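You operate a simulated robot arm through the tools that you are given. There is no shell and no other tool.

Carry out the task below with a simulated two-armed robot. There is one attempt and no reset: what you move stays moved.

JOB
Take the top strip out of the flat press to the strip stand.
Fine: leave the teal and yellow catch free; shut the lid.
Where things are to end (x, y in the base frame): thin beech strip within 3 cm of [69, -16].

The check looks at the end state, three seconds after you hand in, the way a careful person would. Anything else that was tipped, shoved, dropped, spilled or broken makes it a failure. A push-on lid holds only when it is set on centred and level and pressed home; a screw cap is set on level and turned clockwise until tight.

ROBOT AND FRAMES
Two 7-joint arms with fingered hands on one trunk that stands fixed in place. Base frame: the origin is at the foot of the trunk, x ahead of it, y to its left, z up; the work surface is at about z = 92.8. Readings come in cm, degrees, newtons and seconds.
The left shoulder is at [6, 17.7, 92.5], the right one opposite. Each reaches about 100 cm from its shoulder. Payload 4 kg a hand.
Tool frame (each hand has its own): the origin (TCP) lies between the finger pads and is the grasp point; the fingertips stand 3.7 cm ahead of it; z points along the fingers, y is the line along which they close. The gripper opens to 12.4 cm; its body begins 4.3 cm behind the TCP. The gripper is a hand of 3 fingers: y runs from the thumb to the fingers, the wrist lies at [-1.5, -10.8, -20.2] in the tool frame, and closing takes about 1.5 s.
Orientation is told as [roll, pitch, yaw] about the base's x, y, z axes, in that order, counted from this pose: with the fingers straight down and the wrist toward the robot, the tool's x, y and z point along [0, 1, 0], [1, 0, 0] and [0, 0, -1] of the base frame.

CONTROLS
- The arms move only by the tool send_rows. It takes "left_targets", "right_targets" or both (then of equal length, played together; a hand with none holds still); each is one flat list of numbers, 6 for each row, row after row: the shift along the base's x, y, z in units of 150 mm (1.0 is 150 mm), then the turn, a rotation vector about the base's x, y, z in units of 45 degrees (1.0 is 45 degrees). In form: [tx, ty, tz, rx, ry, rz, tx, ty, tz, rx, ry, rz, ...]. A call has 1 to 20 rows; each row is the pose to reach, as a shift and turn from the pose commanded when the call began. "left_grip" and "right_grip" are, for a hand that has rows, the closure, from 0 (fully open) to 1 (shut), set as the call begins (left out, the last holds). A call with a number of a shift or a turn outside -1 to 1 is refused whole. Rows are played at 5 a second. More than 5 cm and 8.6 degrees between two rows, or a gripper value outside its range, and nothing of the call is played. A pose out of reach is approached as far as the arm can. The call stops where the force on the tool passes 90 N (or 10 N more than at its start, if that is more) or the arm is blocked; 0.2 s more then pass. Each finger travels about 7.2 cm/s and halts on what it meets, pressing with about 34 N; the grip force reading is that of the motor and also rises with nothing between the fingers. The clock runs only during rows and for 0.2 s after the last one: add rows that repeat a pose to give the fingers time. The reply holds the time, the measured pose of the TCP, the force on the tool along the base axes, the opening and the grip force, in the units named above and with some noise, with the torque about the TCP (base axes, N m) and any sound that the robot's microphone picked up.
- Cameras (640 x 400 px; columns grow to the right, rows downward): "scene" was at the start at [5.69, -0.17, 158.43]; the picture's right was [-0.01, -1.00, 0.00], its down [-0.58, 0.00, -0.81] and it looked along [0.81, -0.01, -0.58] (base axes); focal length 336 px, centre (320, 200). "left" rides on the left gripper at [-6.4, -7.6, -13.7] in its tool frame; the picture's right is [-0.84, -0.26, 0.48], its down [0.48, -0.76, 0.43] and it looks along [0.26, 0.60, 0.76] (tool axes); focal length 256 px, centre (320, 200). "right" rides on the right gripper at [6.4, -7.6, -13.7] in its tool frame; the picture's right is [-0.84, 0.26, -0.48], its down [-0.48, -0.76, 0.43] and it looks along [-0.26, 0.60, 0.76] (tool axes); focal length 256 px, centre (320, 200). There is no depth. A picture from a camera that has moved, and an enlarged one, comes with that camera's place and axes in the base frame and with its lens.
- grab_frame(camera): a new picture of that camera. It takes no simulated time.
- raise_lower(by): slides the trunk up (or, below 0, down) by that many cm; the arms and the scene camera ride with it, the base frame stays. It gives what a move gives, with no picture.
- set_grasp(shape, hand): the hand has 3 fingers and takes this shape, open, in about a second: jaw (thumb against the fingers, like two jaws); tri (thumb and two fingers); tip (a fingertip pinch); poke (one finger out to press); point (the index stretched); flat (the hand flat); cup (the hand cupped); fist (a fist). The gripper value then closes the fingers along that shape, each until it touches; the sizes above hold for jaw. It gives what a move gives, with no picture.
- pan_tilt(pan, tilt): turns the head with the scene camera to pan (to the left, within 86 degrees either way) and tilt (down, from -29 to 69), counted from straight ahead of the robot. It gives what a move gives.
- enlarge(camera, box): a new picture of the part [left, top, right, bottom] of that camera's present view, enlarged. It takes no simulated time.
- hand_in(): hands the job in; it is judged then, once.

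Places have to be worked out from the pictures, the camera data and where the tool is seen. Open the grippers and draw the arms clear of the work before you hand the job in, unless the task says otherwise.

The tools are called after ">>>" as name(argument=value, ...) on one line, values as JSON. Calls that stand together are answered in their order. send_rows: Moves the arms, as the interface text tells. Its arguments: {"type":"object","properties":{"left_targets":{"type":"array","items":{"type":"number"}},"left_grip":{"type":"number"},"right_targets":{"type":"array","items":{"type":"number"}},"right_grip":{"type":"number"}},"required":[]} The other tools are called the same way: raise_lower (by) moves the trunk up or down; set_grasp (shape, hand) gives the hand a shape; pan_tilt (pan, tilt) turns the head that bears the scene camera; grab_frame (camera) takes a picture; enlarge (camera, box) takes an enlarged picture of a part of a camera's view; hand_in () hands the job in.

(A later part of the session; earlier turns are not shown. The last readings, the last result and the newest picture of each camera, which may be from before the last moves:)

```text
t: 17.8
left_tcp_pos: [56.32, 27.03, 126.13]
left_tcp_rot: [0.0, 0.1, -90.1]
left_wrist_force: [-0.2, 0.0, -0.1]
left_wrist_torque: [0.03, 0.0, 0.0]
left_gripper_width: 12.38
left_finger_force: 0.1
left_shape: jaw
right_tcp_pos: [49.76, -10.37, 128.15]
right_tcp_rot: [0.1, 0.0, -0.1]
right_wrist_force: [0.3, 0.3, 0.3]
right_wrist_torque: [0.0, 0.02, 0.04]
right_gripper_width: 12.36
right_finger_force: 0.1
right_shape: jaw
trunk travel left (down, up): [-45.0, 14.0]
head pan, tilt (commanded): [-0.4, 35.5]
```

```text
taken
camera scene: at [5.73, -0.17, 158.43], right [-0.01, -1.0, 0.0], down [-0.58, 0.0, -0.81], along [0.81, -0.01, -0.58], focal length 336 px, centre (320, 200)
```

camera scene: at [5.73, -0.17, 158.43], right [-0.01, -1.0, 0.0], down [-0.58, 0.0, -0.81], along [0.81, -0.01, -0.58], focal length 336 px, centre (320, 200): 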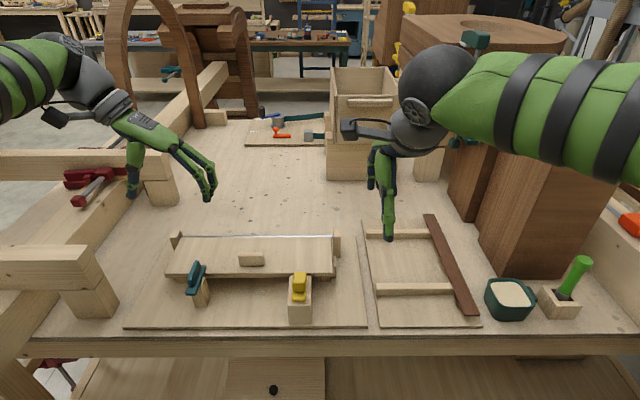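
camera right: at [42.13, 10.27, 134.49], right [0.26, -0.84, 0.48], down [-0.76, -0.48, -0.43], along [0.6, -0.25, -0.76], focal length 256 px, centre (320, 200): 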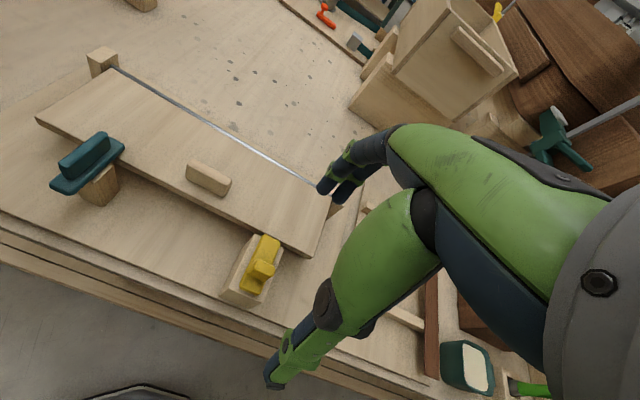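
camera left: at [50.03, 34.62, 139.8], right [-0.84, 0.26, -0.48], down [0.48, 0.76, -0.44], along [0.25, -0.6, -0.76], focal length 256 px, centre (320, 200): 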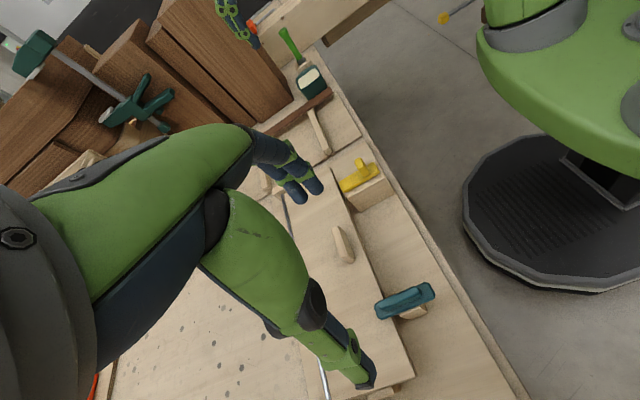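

The hand is above the button with yaw −90°, and the projection of my estimated pivot matches the picture. I enlarge to refine.

>>> enlarge(camera="left", box=[350, 250, 470, 350])

```text
4.00 times, centred on (410, 300) of left
camera zoom: at [50.03, 34.62, 139.8], right [-0.84, 0.26, -0.48], down [0.48, 0.76, -0.44], along [0.25, -0.6, -0.76], focal length 1024 px, centre (-40, -200)
```

zoom: 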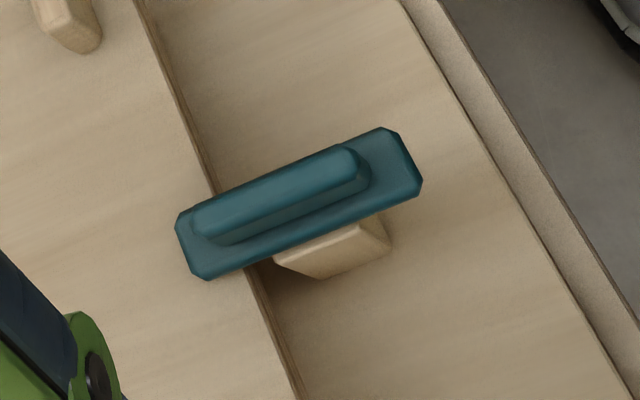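

The pivot comes out at about [56.0, 27.0] again. I descend with open fingers to TCP z≈107 first.

>>> send_rows(left_targets=[-0.02, 0, -0.2, 0, 0, 0, -0.02, 0, -0.4, 0, 0, 0, -0.02, 0, -0.6, 0, 0, 0, -0.02, 0, -0.8, 0, 0, 0, -0.02, 0, -1.0, 0, 0, 0], left_grip=0)

>>> send_rows(left_targets=[0, 0, -0.15, 0, 0, 0, 0, 0, -0.31, 0, 0, 0, 0, 0, -0.31, 0, 0, 0])

>>> grab_frame(camera="left")

>>> grab_frame(camera="right")

>>> enlarge(camera="scene", box=[120, 180, 280, 320])

```text
t: 19.0
left_tcp_pos: [56.21, 27.17, 111.17]
left_tcp_rot: [0.0, 0.0, -90.0]
left_wrist_force: [0.3, 0.0, -0.4]
left_wrist_torque: [0.01, 0.05, 0.02]
left_gripper_width: 12.38
left_finger_force: 0.0
left_shape: jaw
right_tcp_pos: [49.77, -10.47, 128.14]
right_tcp_rot: [0.0, 0.1, 0.0]
right_wrist_force: [0.8, -0.2, -0.5]
right_wrist_torque: [-0.02, 0.02, 0.02]
right_gripper_width: 12.4
right_finger_force: 0.0
right_shape: jaw
trunk travel left (down, up): [-45.0, 14.0]
head pan, tilt (commanded): [-0.4, 35.5]
```

```text
t: 19.8
left_tcp_pos: [56.1, 26.9, 106.44]
left_tcp_rot: [0.0, 0.1, -90.0]
left_wrist_force: [-0.3, 0.4, -0.6]
left_wrist_torque: [0.02, -0.01, -0.01]
left_gripper_width: 12.37
left_finger_force: 0.0
left_shape: jaw
right_tcp_pos: [49.79, -10.48, 128.05]
right_tcp_rot: [0.0, -0.1, 0.1]
right_wrist_force: [-0.5, 0.0, 0.1]
right_wrist_torque: [-0.02, 0.02, 0.01]
right_gripper_width: 12.4
right_finger_force: 0.0
right_shape: jaw
trunk travel left (down, up): [-45.0, 14.0]
head pan, tilt (commanded): [-0.4, 35.5]
```

```text
taken
camera left: at [49.64, 34.41, 120.08], right [-0.84, 0.26, -0.48], down [0.48, 0.76, -0.43], along [0.26, -0.6, -0.76], focal length 256 px, centre (320, 200)
```

left: 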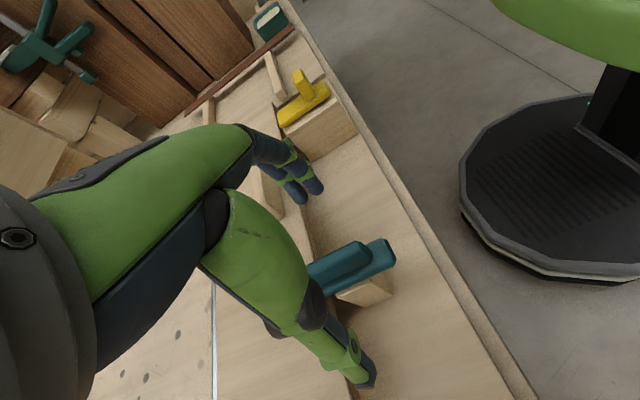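

```text
taken
camera right: at [42.1, -4.05, 141.68], right [0.26, -0.84, 0.48], down [-0.76, -0.48, -0.43], along [0.6, -0.26, -0.76], focal length 256 px, centre (320, 200)
```

right: 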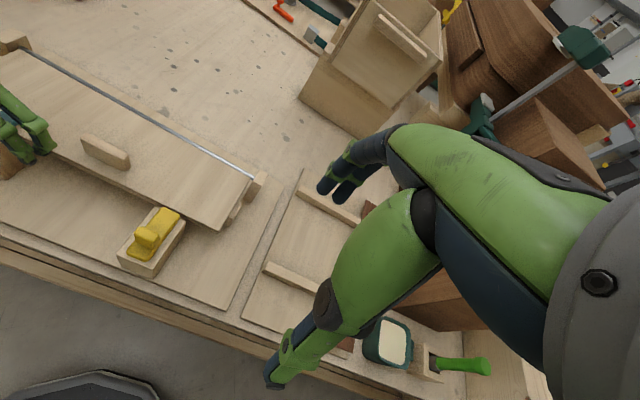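

```text
2.86 times, centred on (200, 250) of scene
camera zoom: at [5.69, -0.17, 158.43], right [-0.01, -1.0, 0.0], down [-0.58, 0.0, -0.81], along [0.81, -0.01, -0.58], focal length 959 px, centre (663, 57)
```

zoom: 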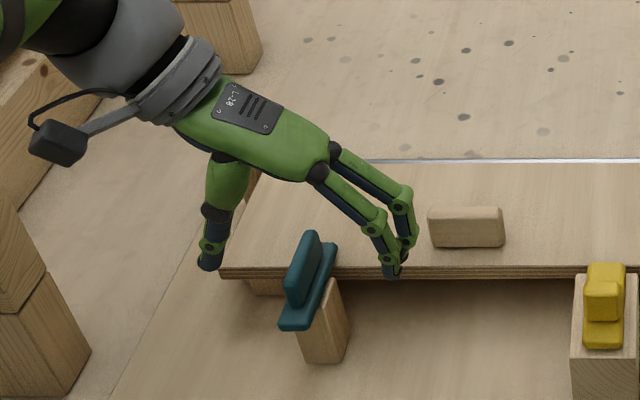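

Thumb (y≈34) and fingers (y≈20) straddle the teal fin at the pivot. I close the left hand on the fin.

>>> send_rows(left_targets=[0, 0, 0, 0, 0, 0, 0, 0, 0, 0, 0, 0, 0, 0, 0, 0, 0, 0, 0, 0, 0, 0, 0, 0, 0, 0, 0, 0, 0, 0, 0, 0, 0, 0, 0, 0, 0, 0, 0, 0, 0, 0, 0, 0, 0, 0, 0, 0], left_grip=1)

>>> grab_frame(camera="left")

>>> enlarge(camera="scene", box=[120, 180, 280, 320])

```text
t: 21.6
left_tcp_pos: [56.01, 26.89, 106.52]
left_tcp_rot: [0.1, 0.0, -90.0]
left_wrist_force: [-0.7, 4.0, 2.1]
left_wrist_torque: [-0.1, 0.01, 0.02]
left_gripper_width: 1.16
left_finger_force: 33.8
left_shape: jaw
right_tcp_pos: [49.72, -10.43, 128.12]
right_tcp_rot: [0.1, 0.0, 0.0]
right_wrist_force: [-0.8, 0.5, 0.3]
right_wrist_torque: [-0.01, -0.01, 0.03]
right_gripper_width: 12.36
right_finger_force: 0.0
right_shape: jaw
trunk travel left (down, up): [-45.0, 14.0]
head pan, tilt (commanded): [-0.4, 35.5]
```

```text
taken
camera left: at [49.63, 34.46, 120.12], right [-0.84, 0.26, -0.48], down [0.48, 0.76, -0.43], along [0.26, -0.6, -0.76], focal length 256 px, centre (320, 200)
```

left: 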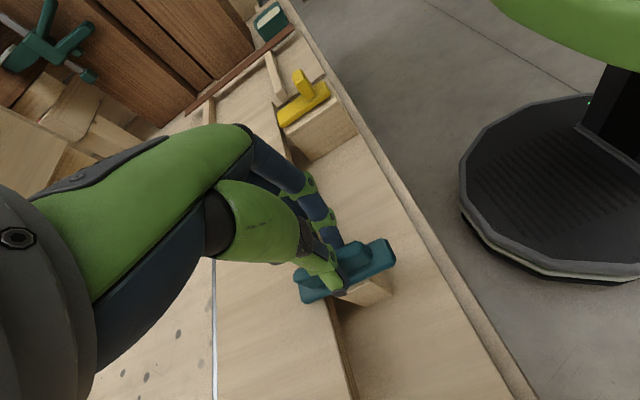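

```text
2.86 times, centred on (200, 250) of scene
camera zoom: at [5.67, -0.14, 158.43], right [-0.01, -1.0, 0.0], down [-0.58, 0.0, -0.81], along [0.81, -0.01, -0.58], focal length 959 px, centre (663, 57)
```

zoom: 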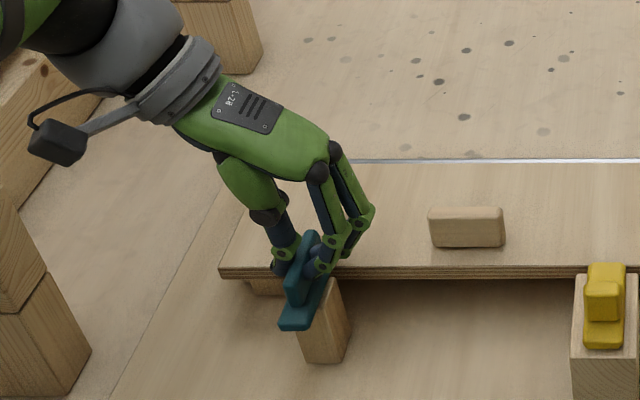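

The fin is gripped (width 1.2 cm). I turn it a first ~22° counter-clockwise about the pivot, watching the torque to see that this is a free direction.

>>> send_rows(left_targets=[0, 0, 0, 0, 0, 0.125, 0, 0, 0, 0, 0, 0.25, 0, 0, 0, 0, 0, 0.375, 0, 0, 0, 0, 0, 0.5, 0, 0, 0, 0, 0, 0.5], left_grip=1)

>>> grab_frame(camera="left")

>>> enlarge(camera="scene", box=[120, 180, 280, 320])

```text
t: 22.8
left_tcp_pos: [55.9, 26.93, 106.51]
left_tcp_rot: [0.0, -0.1, -67.4]
left_wrist_force: [-11.2, -5.4, -3.2]
left_wrist_torque: [-0.46, 0.24, -0.25]
left_gripper_width: 1.08
left_finger_force: 33.5
left_shape: jaw
right_tcp_pos: [49.56, -10.55, 128.04]
right_tcp_rot: [0.0, -0.1, 0.0]
right_wrist_force: [-0.5, 0.2, 0.1]
right_wrist_torque: [-0.01, 0.01, 0.03]
right_gripper_width: 12.39
right_finger_force: 0.1
right_shape: jaw
trunk travel left (down, up): [-45.0, 14.0]
head pan, tilt (commanded): [-0.4, 35.5]
```

```text
taken
camera left: at [47.13, 31.49, 120.19], right [-0.87, -0.08, -0.48], down [0.15, 0.89, -0.44], along [0.46, -0.45, -0.76], focal length 256 px, centre (320, 200)
```

left: 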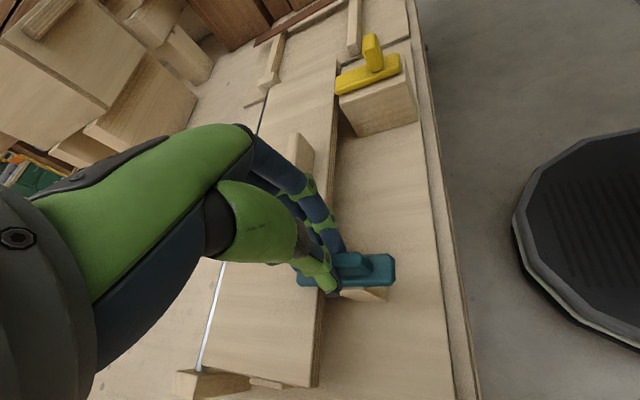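

```text
2.86 times, centred on (200, 250) of scene
camera zoom: at [5.57, -0.22, 158.43], right [-0.01, -1.0, 0.0], down [-0.58, 0.0, -0.81], along [0.81, -0.01, -0.58], focal length 959 px, centre (663, 57)
```

zoom: 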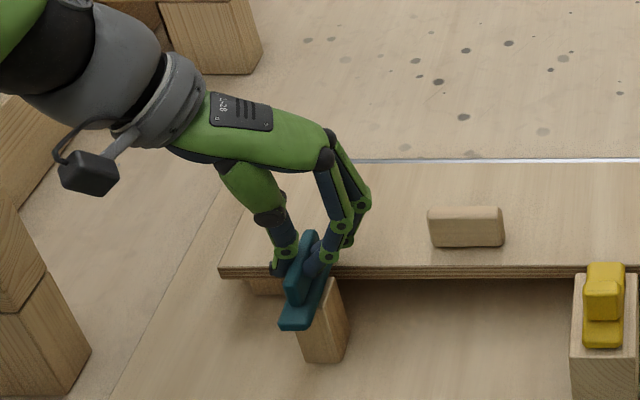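

The hand yawed to −67° but the teal hardly moved (only −0.25 N·m), so the grip is slipping or compliant at the pivot. I try another ~22° to see whether torque builds or it starts turning.

>>> send_rows(left_targets=[0, 0, 0, 0, 0, 0.125, 0, 0, 0, 0, 0, 0.25, 0, 0, 0, 0, 0, 0.375, 0, 0, 0, 0, 0, 0.5, 0, 0, 0, 0, 0, 0.5], left_grip=1)

>>> grab_frame(camera="left")

>>> enlarge(camera="scene", box=[120, 180, 280, 320])

```text
t: 24.0
left_tcp_pos: [55.76, 26.79, 106.62]
left_tcp_rot: [-0.2, 0.2, -45.1]
left_wrist_force: [-21.9, -19.6, -6.4]
left_wrist_torque: [-1.05, 0.5, -0.63]
left_gripper_width: 0.96
left_finger_force: 33.7
left_shape: jaw
right_tcp_pos: [49.57, -10.72, 128.14]
right_tcp_rot: [0.1, -0.1, -0.1]
right_wrist_force: [-0.1, -0.2, 0.6]
right_wrist_torque: [0.01, 0.02, 0.0]
right_gripper_width: 12.36
right_finger_force: 0.1
right_shape: jaw
trunk travel left (down, up): [-45.0, 14.0]
head pan, tilt (commanded): [-0.4, 35.5]
```

```text
taken
camera left: at [45.98, 27.67, 120.29], right [-0.78, -0.41, -0.48], down [-0.19, 0.88, -0.43], along [0.6, -0.24, -0.76], focal length 256 px, centre (320, 200)
```

left: 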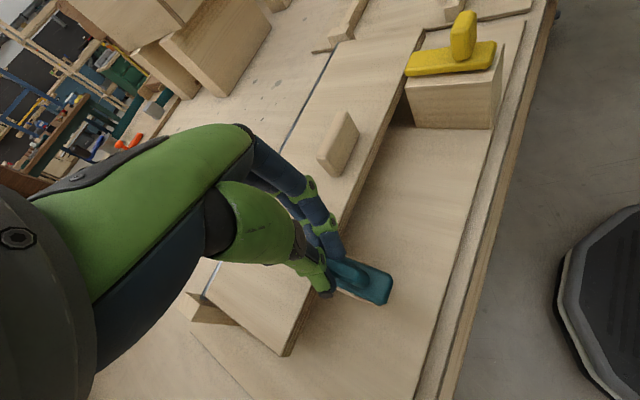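

```text
2.86 times, centred on (200, 250) of scene
camera zoom: at [5.48, -0.37, 158.44], right [-0.01, -1.0, 0.0], down [-0.58, 0.01, -0.81], along [0.81, -0.01, -0.58], focal length 959 px, centre (663, 57)
```

zoom: 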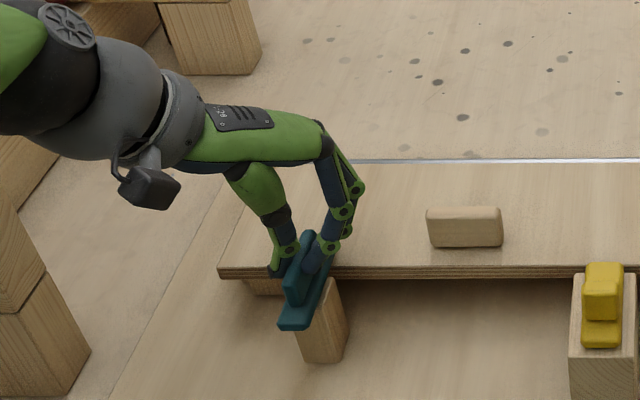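

The teal stays put with −0.63 N·m, so counter-clockwise seems blocked. I return to yaw −90° and then try the clockwise direction.

>>> send_rows(left_targets=[0, 0, 0, 0, 0, -0.167, 0, 0, 0, 0, 0, -0.333, 0, 0, 0, 0, 0, -0.5, 0, 0, 0, 0, 0, -0.667, 0, 0, 0, 0, 0, -0.833, 0, 0, 0, 0, 0, -1.0, 0, 0, 0, 0, 0, -1.0], left_grip=1)

>>> send_rows(left_targets=[0, 0, 0, 0, 0, -0.167, 0, 0, 0, 0, 0, -0.333, 0, 0, 0, 0, 0, -0.5, 0, 0, 0, 0, 0, -0.5], left_grip=1)

>>> grab_frame(camera="left")

>>> enlarge(camera="scene", box=[120, 180, 280, 320])

```text
t: 25.6
left_tcp_pos: [56.05, 27.11, 106.79]
left_tcp_rot: [0.1, 0.0, -90.0]
left_wrist_force: [-6.0, -2.8, 2.5]
left_wrist_torque: [-0.31, 0.22, 0.02]
left_gripper_width: 0.99
left_finger_force: 33.8
left_shape: jaw
right_tcp_pos: [49.68, -10.53, 128.06]
right_tcp_rot: [0.1, 0.0, 0.0]
right_wrist_force: [0.1, -0.2, -0.6]
right_wrist_torque: [0.0, 0.01, -0.01]
right_gripper_width: 12.38
right_finger_force: 0.1
right_shape: jaw
trunk travel left (down, up): [-45.0, 14.0]
head pan, tilt (commanded): [-0.4, 35.5]
```

```text
t: 26.6
left_tcp_pos: [56.06, 27.16, 106.6]
left_tcp_rot: [0.0, 0.0, -112.6]
left_wrist_force: [-0.9, -0.5, 7.1]
left_wrist_torque: [-0.17, 0.18, 0.01]
left_gripper_width: 0.99
left_finger_force: 34.0
left_shape: jaw
right_tcp_pos: [49.76, -10.39, 128.16]
right_tcp_rot: [0.0, 0.0, 0.0]
right_wrist_force: [-0.7, -0.4, -0.4]
right_wrist_torque: [-0.01, 0.01, -0.03]
right_gripper_width: 12.38
right_finger_force: 0.0
right_shape: jaw
trunk travel left (down, up): [-45.0, 14.0]
head pan, tilt (commanded): [-0.4, 35.5]
```

```text
taken
camera left: at [53.08, 36.55, 120.25], right [-0.67, 0.56, -0.48], down [0.74, 0.52, -0.43], along [0.01, -0.65, -0.76], focal length 256 px, centre (320, 200)
```

left: 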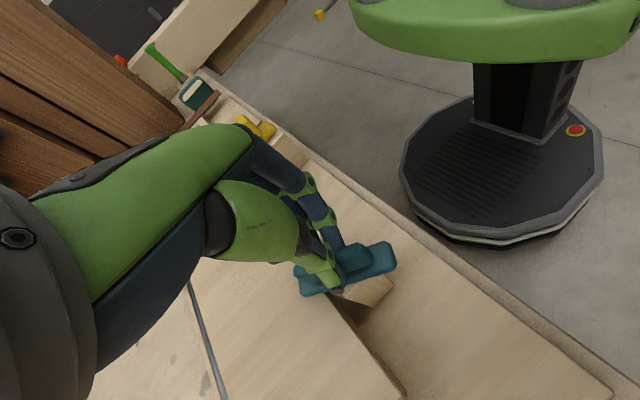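

```text
2.86 times, centred on (200, 250) of scene
camera zoom: at [5.65, -0.19, 158.44], right [-0.01, -1.0, 0.0], down [-0.58, 0.0, -0.81], along [0.81, -0.01, -0.58], focal length 959 px, centre (663, 57)
```

zoom: 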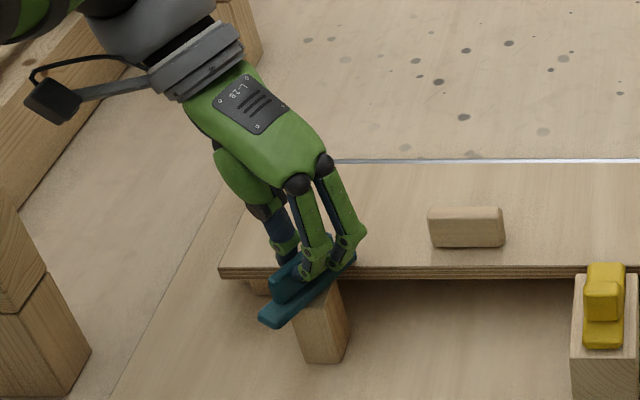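

Clockwise works: the button followed the hand freely. I keep turning clockwise another ~34°.

>>> send_rows(left_targets=[0, 0, 0, 0, 0, -0.15, 0, 0, 0, 0, 0, -0.3, 0, 0, 0, 0, 0, -0.45, 0, 0, 0, 0, 0, -0.6, 0, 0, 0, 0, 0, -0.75, 0, 0, 0, 0, 0, -0.75], left_grip=1)

>>> grab_frame(camera="left")

>>> enlarge(camera="scene", box=[120, 180, 280, 320])

```text
t: 28.0
left_tcp_pos: [56.07, 27.1, 106.63]
left_tcp_rot: [-0.1, 0.0, -146.3]
left_wrist_force: [0.7, 4.7, 5.9]
left_wrist_torque: [0.02, 0.2, 0.0]
left_gripper_width: 1.0
left_finger_force: 34.0
left_shape: jaw
right_tcp_pos: [49.76, -10.47, 128.09]
right_tcp_rot: [0.0, 0.0, -0.1]
right_wrist_force: [0.1, 0.0, -0.1]
right_wrist_torque: [-0.01, 0.0, 0.02]
right_gripper_width: 12.35
right_finger_force: 0.1
right_shape: jaw
trunk travel left (down, up): [-45.0, 14.0]
head pan, tilt (commanded): [-0.4, 35.5]
```

```text
taken
camera left: at [58.93, 36.61, 120.26], right [-0.25, 0.84, -0.48], down [0.9, 0.02, -0.43], along [-0.36, -0.54, -0.76], focal length 256 px, centre (320, 200)
```

left: 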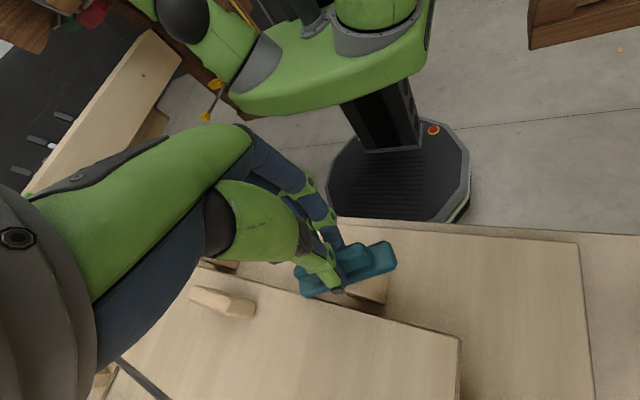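

```text
2.86 times, centred on (200, 250) of scene
camera zoom: at [5.66, -0.14, 158.44], right [-0.01, -1.0, 0.0], down [-0.58, 0.0, -0.81], along [0.81, -0.01, -0.58], focal length 959 px, centre (663, 57)
```

zoom: 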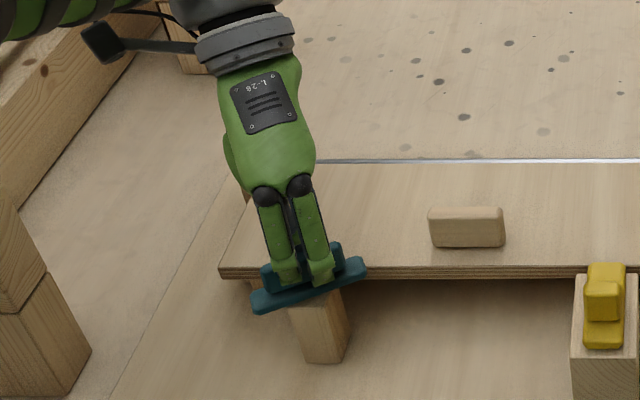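

It follows well; now at −146°. I turn the remaining ~32° to lay the button along the front edge.

>>> send_rows(left_targets=[0, 0, 0, 0, 0, -0.15, 0, 0, 0, 0, 0, -0.3, 0, 0, 0, 0, 0, -0.45, 0, 0, 0, 0, 0, -0.6, 0, 0, 0, 0, 0, -0.72, 0, 0, 0, 0, 0, -0.72], left_grip=1)

>>> grab_frame(camera="left")

>>> enlarge(camera="scene", box=[120, 180, 280, 320])

```text
t: 29.4
left_tcp_pos: [56.17, 27.03, 106.6]
left_tcp_rot: [0.0, 0.1, -178.7]
left_wrist_force: [6.3, 5.4, 11.2]
left_wrist_torque: [0.23, -0.03, 0.05]
left_gripper_width: 1.04
left_finger_force: 33.7
left_shape: jaw
right_tcp_pos: [49.76, -10.38, 128.16]
right_tcp_rot: [0.0, 0.0, 0.0]
right_wrist_force: [-0.8, 0.2, 0.3]
right_wrist_torque: [-0.01, -0.01, 0.02]
right_gripper_width: 12.37
right_finger_force: 0.1
right_shape: jaw
trunk travel left (down, up): [-45.0, 14.0]
head pan, tilt (commanded): [-0.4, 35.5]
```

```text
taken
camera left: at [63.59, 33.56, 120.24], right [0.24, 0.84, -0.48], down [0.77, -0.47, -0.43], along [-0.59, -0.27, -0.76], focal length 256 px, centre (320, 200)
```

left: 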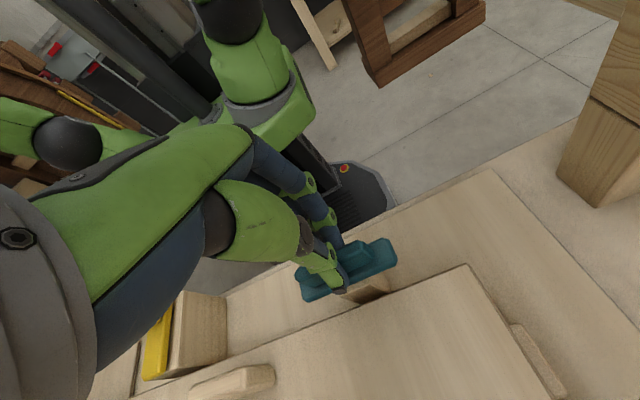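

```text
2.86 times, centred on (200, 250) of scene
camera zoom: at [5.7, -0.14, 158.44], right [-0.01, -1.0, 0.0], down [-0.58, 0.0, -0.81], along [0.81, -0.01, -0.58], focal length 959 px, centre (663, 57)
```

zoom: 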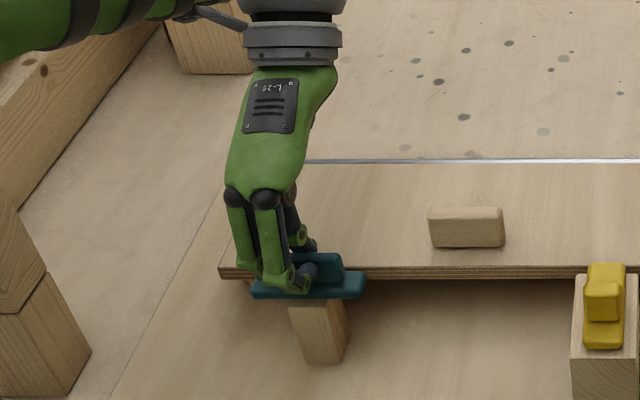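

The teal button now lies along y, clear of the lid. I open the left hand and rise straight up, then inspect.

>>> send_rows(left_targets=[0, 0, 0, 0, 0, 0, 0, 0, 0, 0, 0, 0, 0, 0, 0.03, 0, 0, 0, 0, 0, 0.1, 0, 0, 0, 0, 0, 0.25, 0, 0, 0, 0, 0, 0.5, 0, 0, 0, 0, 0, 0.75, 0, 0, 0, 0, 0, 1.0, 0, 0, 0], left_grip=0)

>>> enlarge(camera="scene", box=[120, 180, 280, 320])

>>> grab_frame(camera="left")

```text
t: 31.2
left_tcp_pos: [54.03, 26.5, 118.34]
left_tcp_rot: [0.2, 0.4, -178.7]
left_wrist_force: [0.2, -0.4, -0.1]
left_wrist_torque: [-0.02, 0.0, -0.01]
left_gripper_width: 12.36
left_finger_force: 0.0
left_shape: jaw
left hand out of reach, approached as far as the arm can: row 7, 8
right_tcp_pos: [49.63, -10.28, 128.24]
right_tcp_rot: [-0.1, -0.1, 0.0]
right_wrist_force: [0.4, 0.3, -0.1]
right_wrist_torque: [-0.02, -0.03, -0.01]
right_gripper_width: 12.37
right_finger_force: 0.0
right_shape: jaw
trunk travel left (down, up): [-45.0, 14.0]
head pan, tilt (commanded): [-0.4, 35.5]
```

```text
2.86 times, centred on (200, 250) of scene
camera zoom: at [5.57, 0.03, 158.44], right [-0.01, -1.0, 0.0], down [-0.58, 0.0, -0.81], along [0.81, -0.01, -0.58], focal length 959 px, centre (663, 57)
```

zoom: 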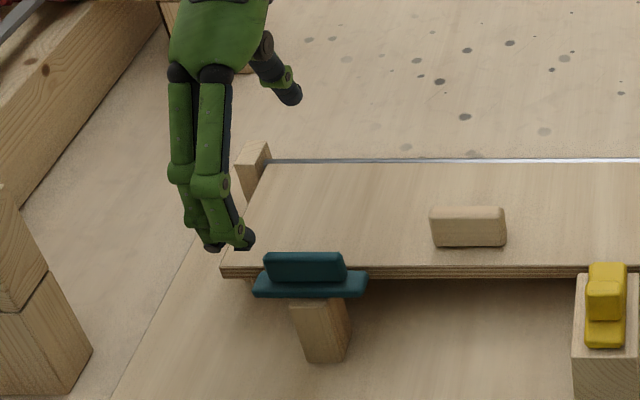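

```text
taken
camera left: at [61.37, 33.1, 131.97], right [0.24, 0.84, -0.48], down [0.77, -0.47, -0.43], along [-0.58, -0.27, -0.76], focal length 256 px, centre (320, 200)
```

left: 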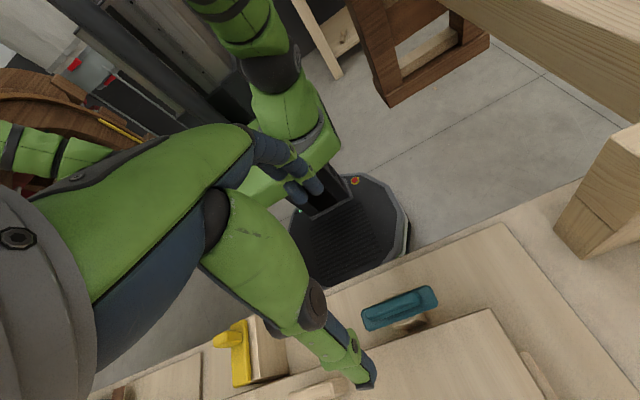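

Both catches are free. I yaw the left hand back to −90° at safe height.

>>> send_rows(left_targets=[0, 0, -0.05, 0, 0, 0.167, 0, 0, -0.1, 0, 0, 0.333, 0, 0, -0.1, 0, 0, 0.5, 0, 0, -0.1, 0, 0, 0.667, 0, 0, -0.1, 0, 0, 0.833, 0, 0, -0.1, 0, 0, 1.0])

>>> send_rows(left_targets=[0, 0, 0, 0, 0, 0.167, 0, 0, 0, 0, 0, 0.333, 0, 0, 0, 0, 0, 0.5, 0, 0, 0, 0, 0, 0.667, 0, 0, 0, 0, 0, 0.833, 0, 0, 0, 0, 0, 0.97])

>>> grab_frame(camera="left")

>>> grab_frame(camera="scene")

```text
t: 32.6
left_tcp_pos: [54.08, 26.54, 116.93]
left_tcp_rot: [0.0, 0.0, -133.5]
left_wrist_force: [0.3, 0.5, -0.3]
left_wrist_torque: [0.03, 0.02, 0.01]
left_gripper_width: 12.37
left_finger_force: 0.1
left_shape: jaw
right_tcp_pos: [49.73, -10.35, 128.16]
right_tcp_rot: [-0.1, 0.1, 0.0]
right_wrist_force: [0.1, 0.5, 0.1]
right_wrist_torque: [0.01, 0.01, 0.0]
right_gripper_width: 12.37
right_finger_force: 0.1
right_shape: jaw
trunk travel left (down, up): [-45.0, 14.0]
head pan, tilt (commanded): [-0.4, 35.5]
```

```text
t: 34.0
left_tcp_pos: [54.16, 26.64, 117.03]
left_tcp_rot: [0.0, -0.1, -89.9]
left_wrist_force: [0.6, -0.1, -0.8]
left_wrist_torque: [-0.03, 0.01, 0.0]
left_gripper_width: 12.38
left_finger_force: 0.0
left_shape: jaw
right_tcp_pos: [49.67, -10.41, 128.1]
right_tcp_rot: [0.0, 0.0, 0.0]
right_wrist_force: [0.1, 0.3, -0.5]
right_wrist_torque: [-0.02, 0.0, 0.03]
right_gripper_width: 12.35
right_finger_force: 0.2
right_shape: jaw
trunk travel left (down, up): [-45.0, 14.0]
head pan, tilt (commanded): [-0.4, 35.5]
```

```text
taken
camera left: at [47.65, 34.16, 130.57], right [-0.84, 0.25, -0.48], down [0.48, 0.76, -0.43], along [0.26, -0.6, -0.76], focal length 256 px, centre (320, 200)
```

left: 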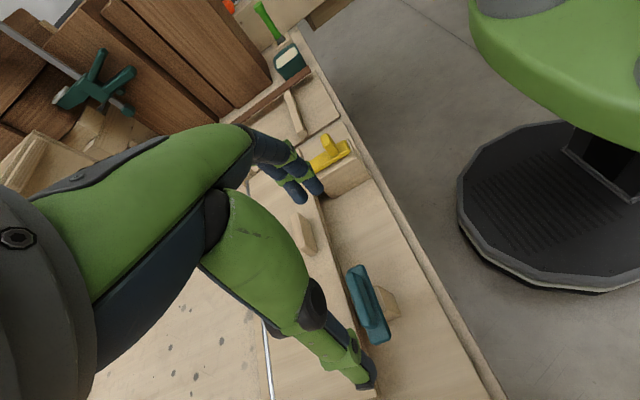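

```text
taken
camera scene: at [5.66, -0.17, 158.43], right [-0.01, -1.0, 0.0], down [-0.58, 0.0, -0.81], along [0.81, -0.01, -0.58], focal length 336 px, centre (320, 200)
```

scene: 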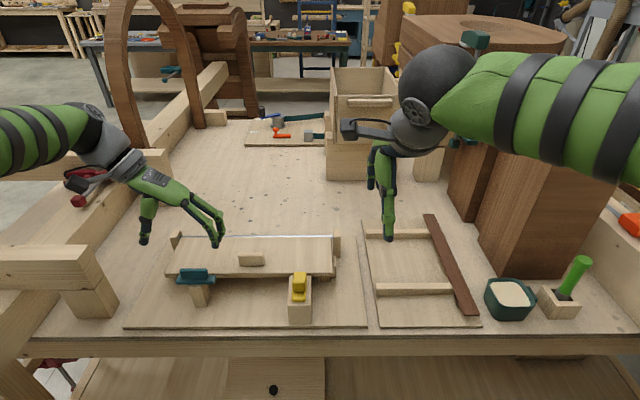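

Now the handle: I enlarge it in both views to fix its position and size for gripping it by its two ends.

>>> enlarge(camera="left", box=[260, 170, 360, 290])

>>> enlarge(camera="scene", box=[210, 230, 290, 290])

>>> enlarge(camera="right", box=[60, 110, 160, 200])

```text
3.33 times, centred on (310, 230) of left
camera zoom: at [47.65, 34.16, 130.57], right [-0.84, 0.25, -0.48], down [0.48, 0.76, -0.43], along [0.26, -0.6, -0.76], focal length 853 px, centre (353, 100)
```

zoom: 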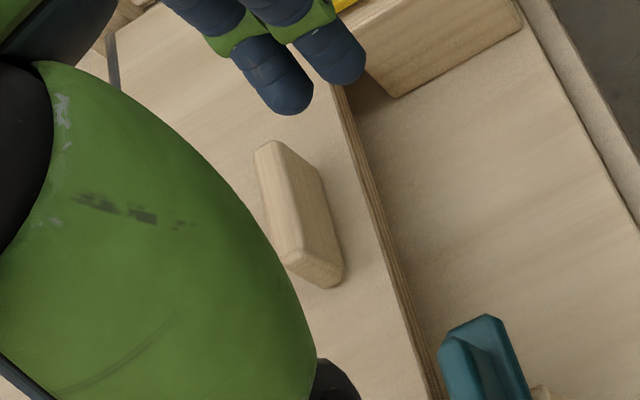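

```text
6.67 times, centred on (250, 260) of scene
camera zoom: at [5.66, -0.17, 158.43], right [-0.01, -1.0, 0.0], down [-0.58, 0.0, -0.81], along [0.81, -0.01, -0.58], focal length 2238 px, centre (787, -200)
```

zoom: 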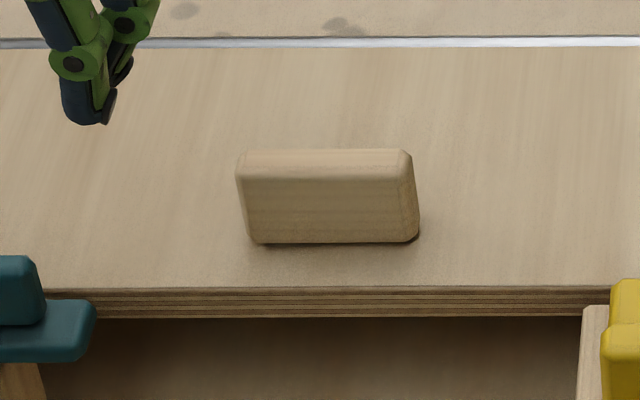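

```text
4.44 times, centred on (110, 155) of right
camera zoom: at [42.08, -4.06, 141.69], right [0.26, -0.84, 0.48], down [-0.76, -0.48, -0.43], along [0.6, -0.26, -0.76], focal length 1138 px, centre (1253, 400)
```

zoom: 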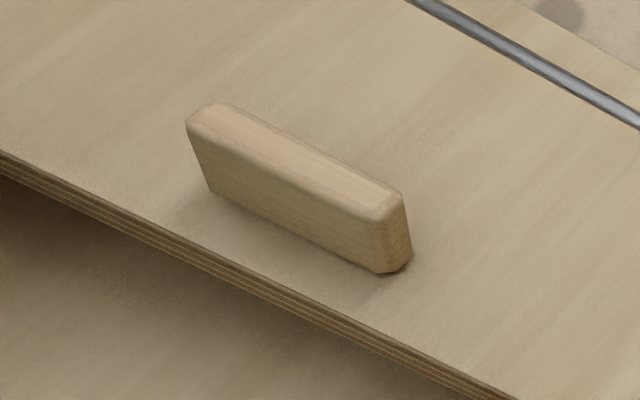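

Handle: x 61.0–62.4, y 12.75–18.65 (centre 15.7), z 99.8–103. I'll pinch it by its two ends (closing along y), tilting the left hand forward 40° so it can follow the lid as it swings. First the pre-grasp pose.

>>> send_rows(left_targets=[0.01, -0.12, -0.03, 0, -0.148, 0, 0.02, -0.24, -0.08, 0, -0.296, 0, 0.03, -0.36, -0.14, 0, -0.444, 0, 0.04, -0.49, -0.22, 0, -0.592, 0, 0.05, -0.61, -0.3, 0, -0.74, 0, 0.063, -0.73, -0.4, 0, -0.889, 0], left_grip=0)

>>> grab_frame(camera="left")

>>> grab_frame(camera="right")

>>> enlarge(camera="scene", box=[150, 170, 350, 320])

```text
t: 35.4
left_tcp_pos: [54.82, 15.7, 111.17]
left_tcp_rot: [40.2, 0.0, -89.9]
left_wrist_force: [-0.6, 0.1, 0.3]
left_wrist_torque: [0.0, -0.02, -0.01]
left_gripper_width: 12.38
left_finger_force: 0.0
left_shape: jaw
right_tcp_pos: [49.67, -10.43, 128.08]
right_tcp_rot: [0.0, 0.0, -0.1]
right_wrist_force: [0.5, 0.5, 0.1]
right_wrist_torque: [-0.01, 0.02, 0.02]
right_gripper_width: 12.36
right_finger_force: 0.1
right_shape: jaw
trunk travel left (down, up): [-45.0, 14.0]
head pan, tilt (commanded): [-0.4, 35.5]
```

```text
taken
camera left: at [41.17, 23.29, 117.43], right [-0.33, 0.26, -0.91], down [0.65, 0.76, -0.02], along [0.69, -0.6, -0.42], focal length 256 px, centre (320, 200)
```

left: 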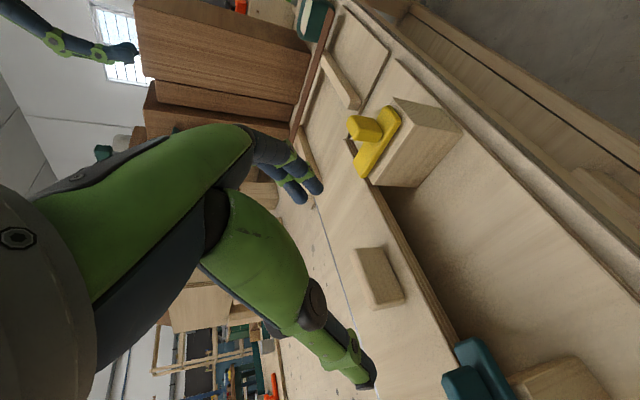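

```text
taken
camera right: at [42.11, -4.06, 141.68], right [0.26, -0.84, 0.48], down [-0.76, -0.48, -0.43], along [0.6, -0.26, -0.76], focal length 256 px, centre (320, 200)
```

right: 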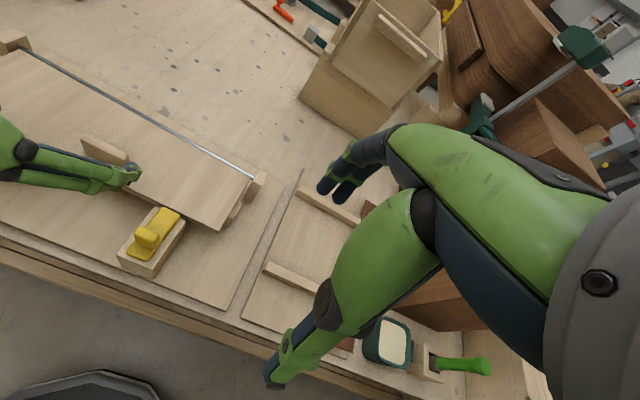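

```text
2.67 times, centred on (250, 245) of scene
camera zoom: at [5.7, -0.18, 158.43], right [-0.01, -1.0, 0.0], down [-0.58, 0.0, -0.81], along [0.81, -0.01, -0.58], focal length 895 px, centre (507, 80)
```

zoom: 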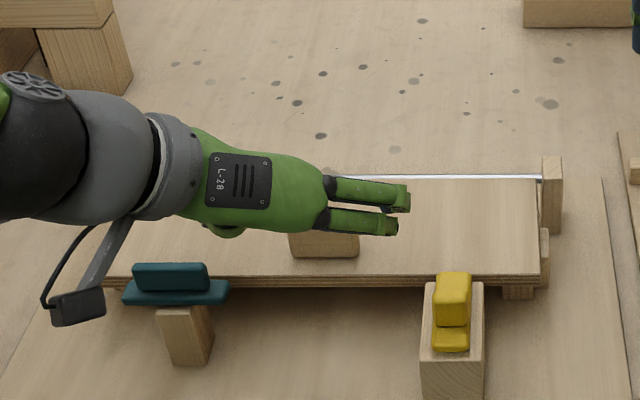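

The handle lies between thumb and fingers. I move in along the finger direction to bring the fingertips beside the handle ends, about 1 cm above the lid.

>>> send_rows(left_targets=[0.08, 0, -0.125, 0, 0, 0, 0.16, 0, -0.25, 0, 0, 0, 0.24, 0, -0.375, 0, 0, 0, 0.31, 0, -0.48, 0, 0, 0, 0.31, 0, -0.48, 0, 0, 0])

>>> grab_frame(camera="left")

>>> enlarge(camera="right", box=[0, 80, 200, 280])

>>> enlarge(camera="scene", box=[150, 170, 350, 320])

```text
t: 36.6
left_tcp_pos: [59.56, 15.75, 103.91]
left_tcp_rot: [39.9, 0.0, -90.0]
left_wrist_force: [0.3, -0.5, -0.4]
left_wrist_torque: [0.01, 0.01, 0.02]
left_gripper_width: 12.37
left_finger_force: 0.0
left_shape: jaw
right_tcp_pos: [49.74, -10.46, 128.2]
right_tcp_rot: [0.0, 0.0, 0.0]
right_wrist_force: [-0.1, 0.3, -1.1]
right_wrist_torque: [0.01, -0.01, 0.01]
right_gripper_width: 12.42
right_finger_force: 0.1
right_shape: jaw
trunk travel left (down, up): [-45.0, 14.0]
head pan, tilt (commanded): [-0.4, 35.5]
```

```text
taken
camera left: at [45.86, 23.29, 110.11], right [-0.33, 0.26, -0.91], down [0.65, 0.76, -0.02], along [0.68, -0.6, -0.42], focal length 256 px, centre (320, 200)
```

left: 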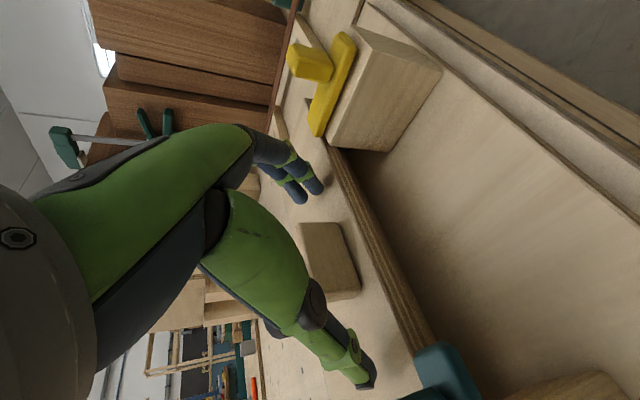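

```text
2.00 times, centred on (100, 180) of right
camera zoom: at [42.09, -4.06, 141.69], right [0.26, -0.84, 0.48], down [-0.76, -0.48, -0.43], along [0.6, -0.26, -0.76], focal length 512 px, centre (760, 240)
```

zoom: 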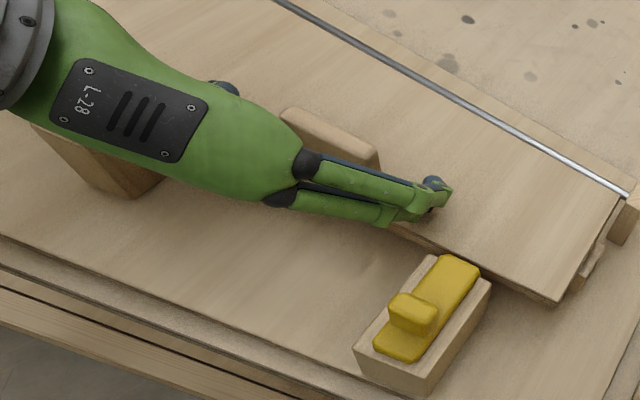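

```text
2.67 times, centred on (250, 245) of scene
camera zoom: at [5.67, -0.18, 158.43], right [-0.01, -1.0, 0.0], down [-0.58, 0.0, -0.81], along [0.81, -0.01, -0.58], focal length 895 px, centre (507, 80)
```

zoom: 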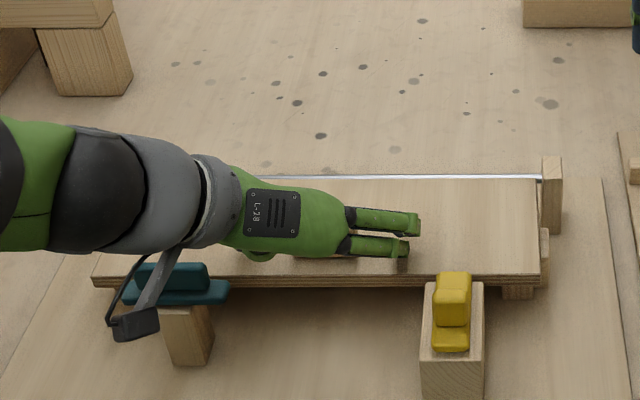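

The handle's image (330, 262) coincides with the midpoint of the fingertips (333, 263). I close the left hand on its ends.

>>> send_rows(left_targets=[0, 0, 0, 0, 0, 0, 0, 0, 0, 0, 0, 0, 0, 0, 0, 0, 0, 0, 0, 0, 0, 0, 0, 0, 0, 0, 0, 0, 0, 0, 0, 0, 0, 0, 0, 0, 0, 0, 0, 0, 0, 0], left_grip=1)

>>> grab_frame(camera="left")

>>> enlarge(camera="right", box=[0, 80, 200, 280])

```text
t: 38.2
left_tcp_pos: [59.45, 15.67, 103.72]
left_tcp_rot: [40.0, 0.1, -90.0]
left_wrist_force: [-5.8, -2.0, 1.0]
left_wrist_torque: [-0.2, 0.05, 0.06]
left_gripper_width: 6.38
left_finger_force: 34.0
left_shape: jaw
right_tcp_pos: [49.66, -10.46, 128.13]
right_tcp_rot: [0.0, 0.0, 0.0]
right_wrist_force: [0.1, 0.2, 0.2]
right_wrist_torque: [-0.02, -0.03, -0.02]
right_gripper_width: 12.39
right_finger_force: 0.0
right_shape: jaw
trunk travel left (down, up): [-45.0, 14.0]
head pan, tilt (commanded): [-0.4, 35.5]
```

```text
taken
camera left: at [45.8, 23.27, 110.14], right [-0.33, 0.26, -0.91], down [0.65, 0.76, -0.02], along [0.68, -0.6, -0.42], focal length 256 px, centre (320, 200)
```

left: 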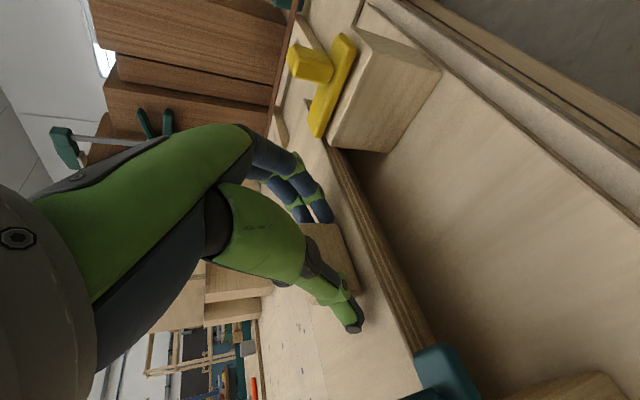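

```text
2.00 times, centred on (100, 180) of right
camera zoom: at [42.04, -4.08, 141.7], right [0.26, -0.84, 0.48], down [-0.76, -0.48, -0.43], along [0.6, -0.26, -0.76], focal length 512 px, centre (760, 240)
```

zoom: 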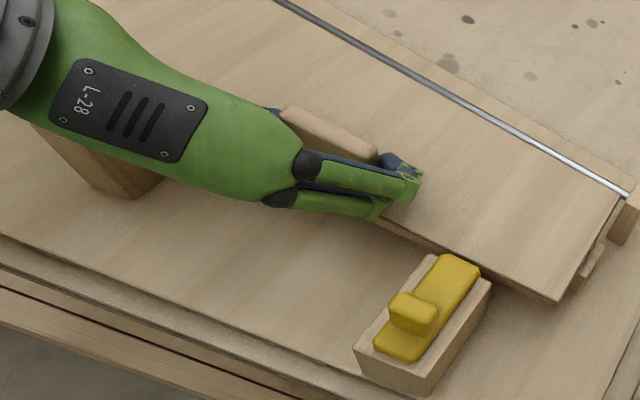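

The handle is held (6.4 cm). With the hinge axis at about x=72.2, z=99.2, I swing the lid the first 16° along its arc and check the forces.

>>> send_rows(left_targets=[0.024, 0, 0.058, 0, 0.0889, 0, 0.0502, 0, 0.1154, 0, 0.1778, 0, 0.082, 0, 0.17, 0, 0.2667, 0, 0.1159, 0, 0.2226, 0, 0.3556, 0, 0.1159, 0, 0.2226, 0, 0.3556, 0], left_grip=1)

>>> grab_frame(camera="left")

>>> enlarge(camera="right", box=[0, 40, 280, 280])

>>> enlarge(camera="scene", box=[120, 180, 360, 330])

```text
t: 39.4
left_tcp_pos: [61.4, 15.71, 107.01]
left_tcp_rot: [24.0, 0.0, -90.0]
left_wrist_force: [-11.7, -1.5, 3.6]
left_wrist_torque: [-0.08, 0.23, 0.02]
left_gripper_width: 6.34
left_finger_force: 34.1
left_shape: jaw
right_tcp_pos: [49.56, -10.44, 128.14]
right_tcp_rot: [0.0, -0.1, -0.1]
right_wrist_force: [0.1, 0.0, -0.9]
right_wrist_torque: [-0.04, 0.0, 0.01]
right_gripper_width: 12.39
right_finger_force: 0.2
right_shape: jaw
trunk travel left (down, up): [-45.0, 14.0]
head pan, tilt (commanded): [-0.4, 35.5]
```

```text
taken
camera left: at [49.87, 23.27, 116.92], right [-0.57, 0.26, -0.78], down [0.62, 0.76, -0.2], along [0.54, -0.6, -0.59], focal length 256 px, centre (320, 200)
```

left: 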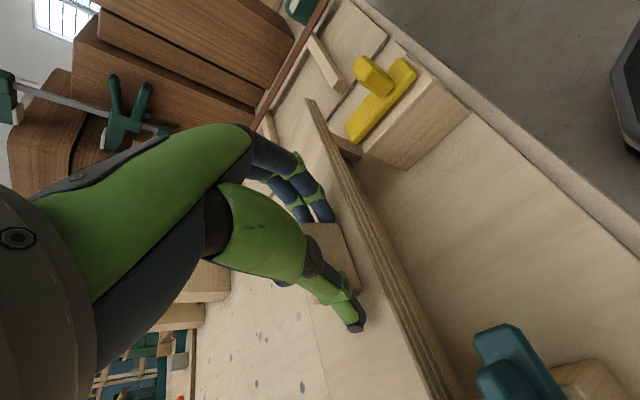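

```text
1.67 times, centred on (140, 160) of right
camera zoom: at [41.97, -4.07, 141.73], right [0.26, -0.84, 0.48], down [-0.76, -0.48, -0.44], along [0.6, -0.26, -0.76], focal length 427 px, centre (620, 267)
```

zoom: 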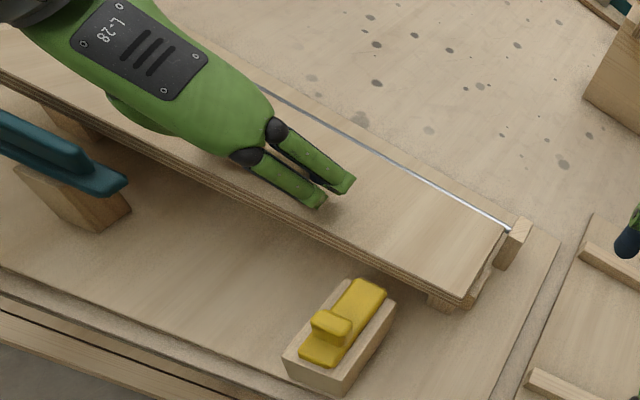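

```text
2.67 times, centred on (240, 255) of scene
camera zoom: at [5.54, -0.2, 158.44], right [-0.01, -1.0, 0.0], down [-0.58, 0.0, -0.81], along [0.81, -0.01, -0.58], focal length 895 px, centre (533, 53)
```

zoom: 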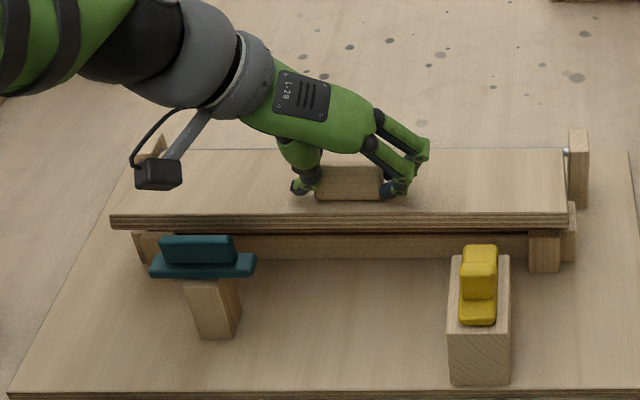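

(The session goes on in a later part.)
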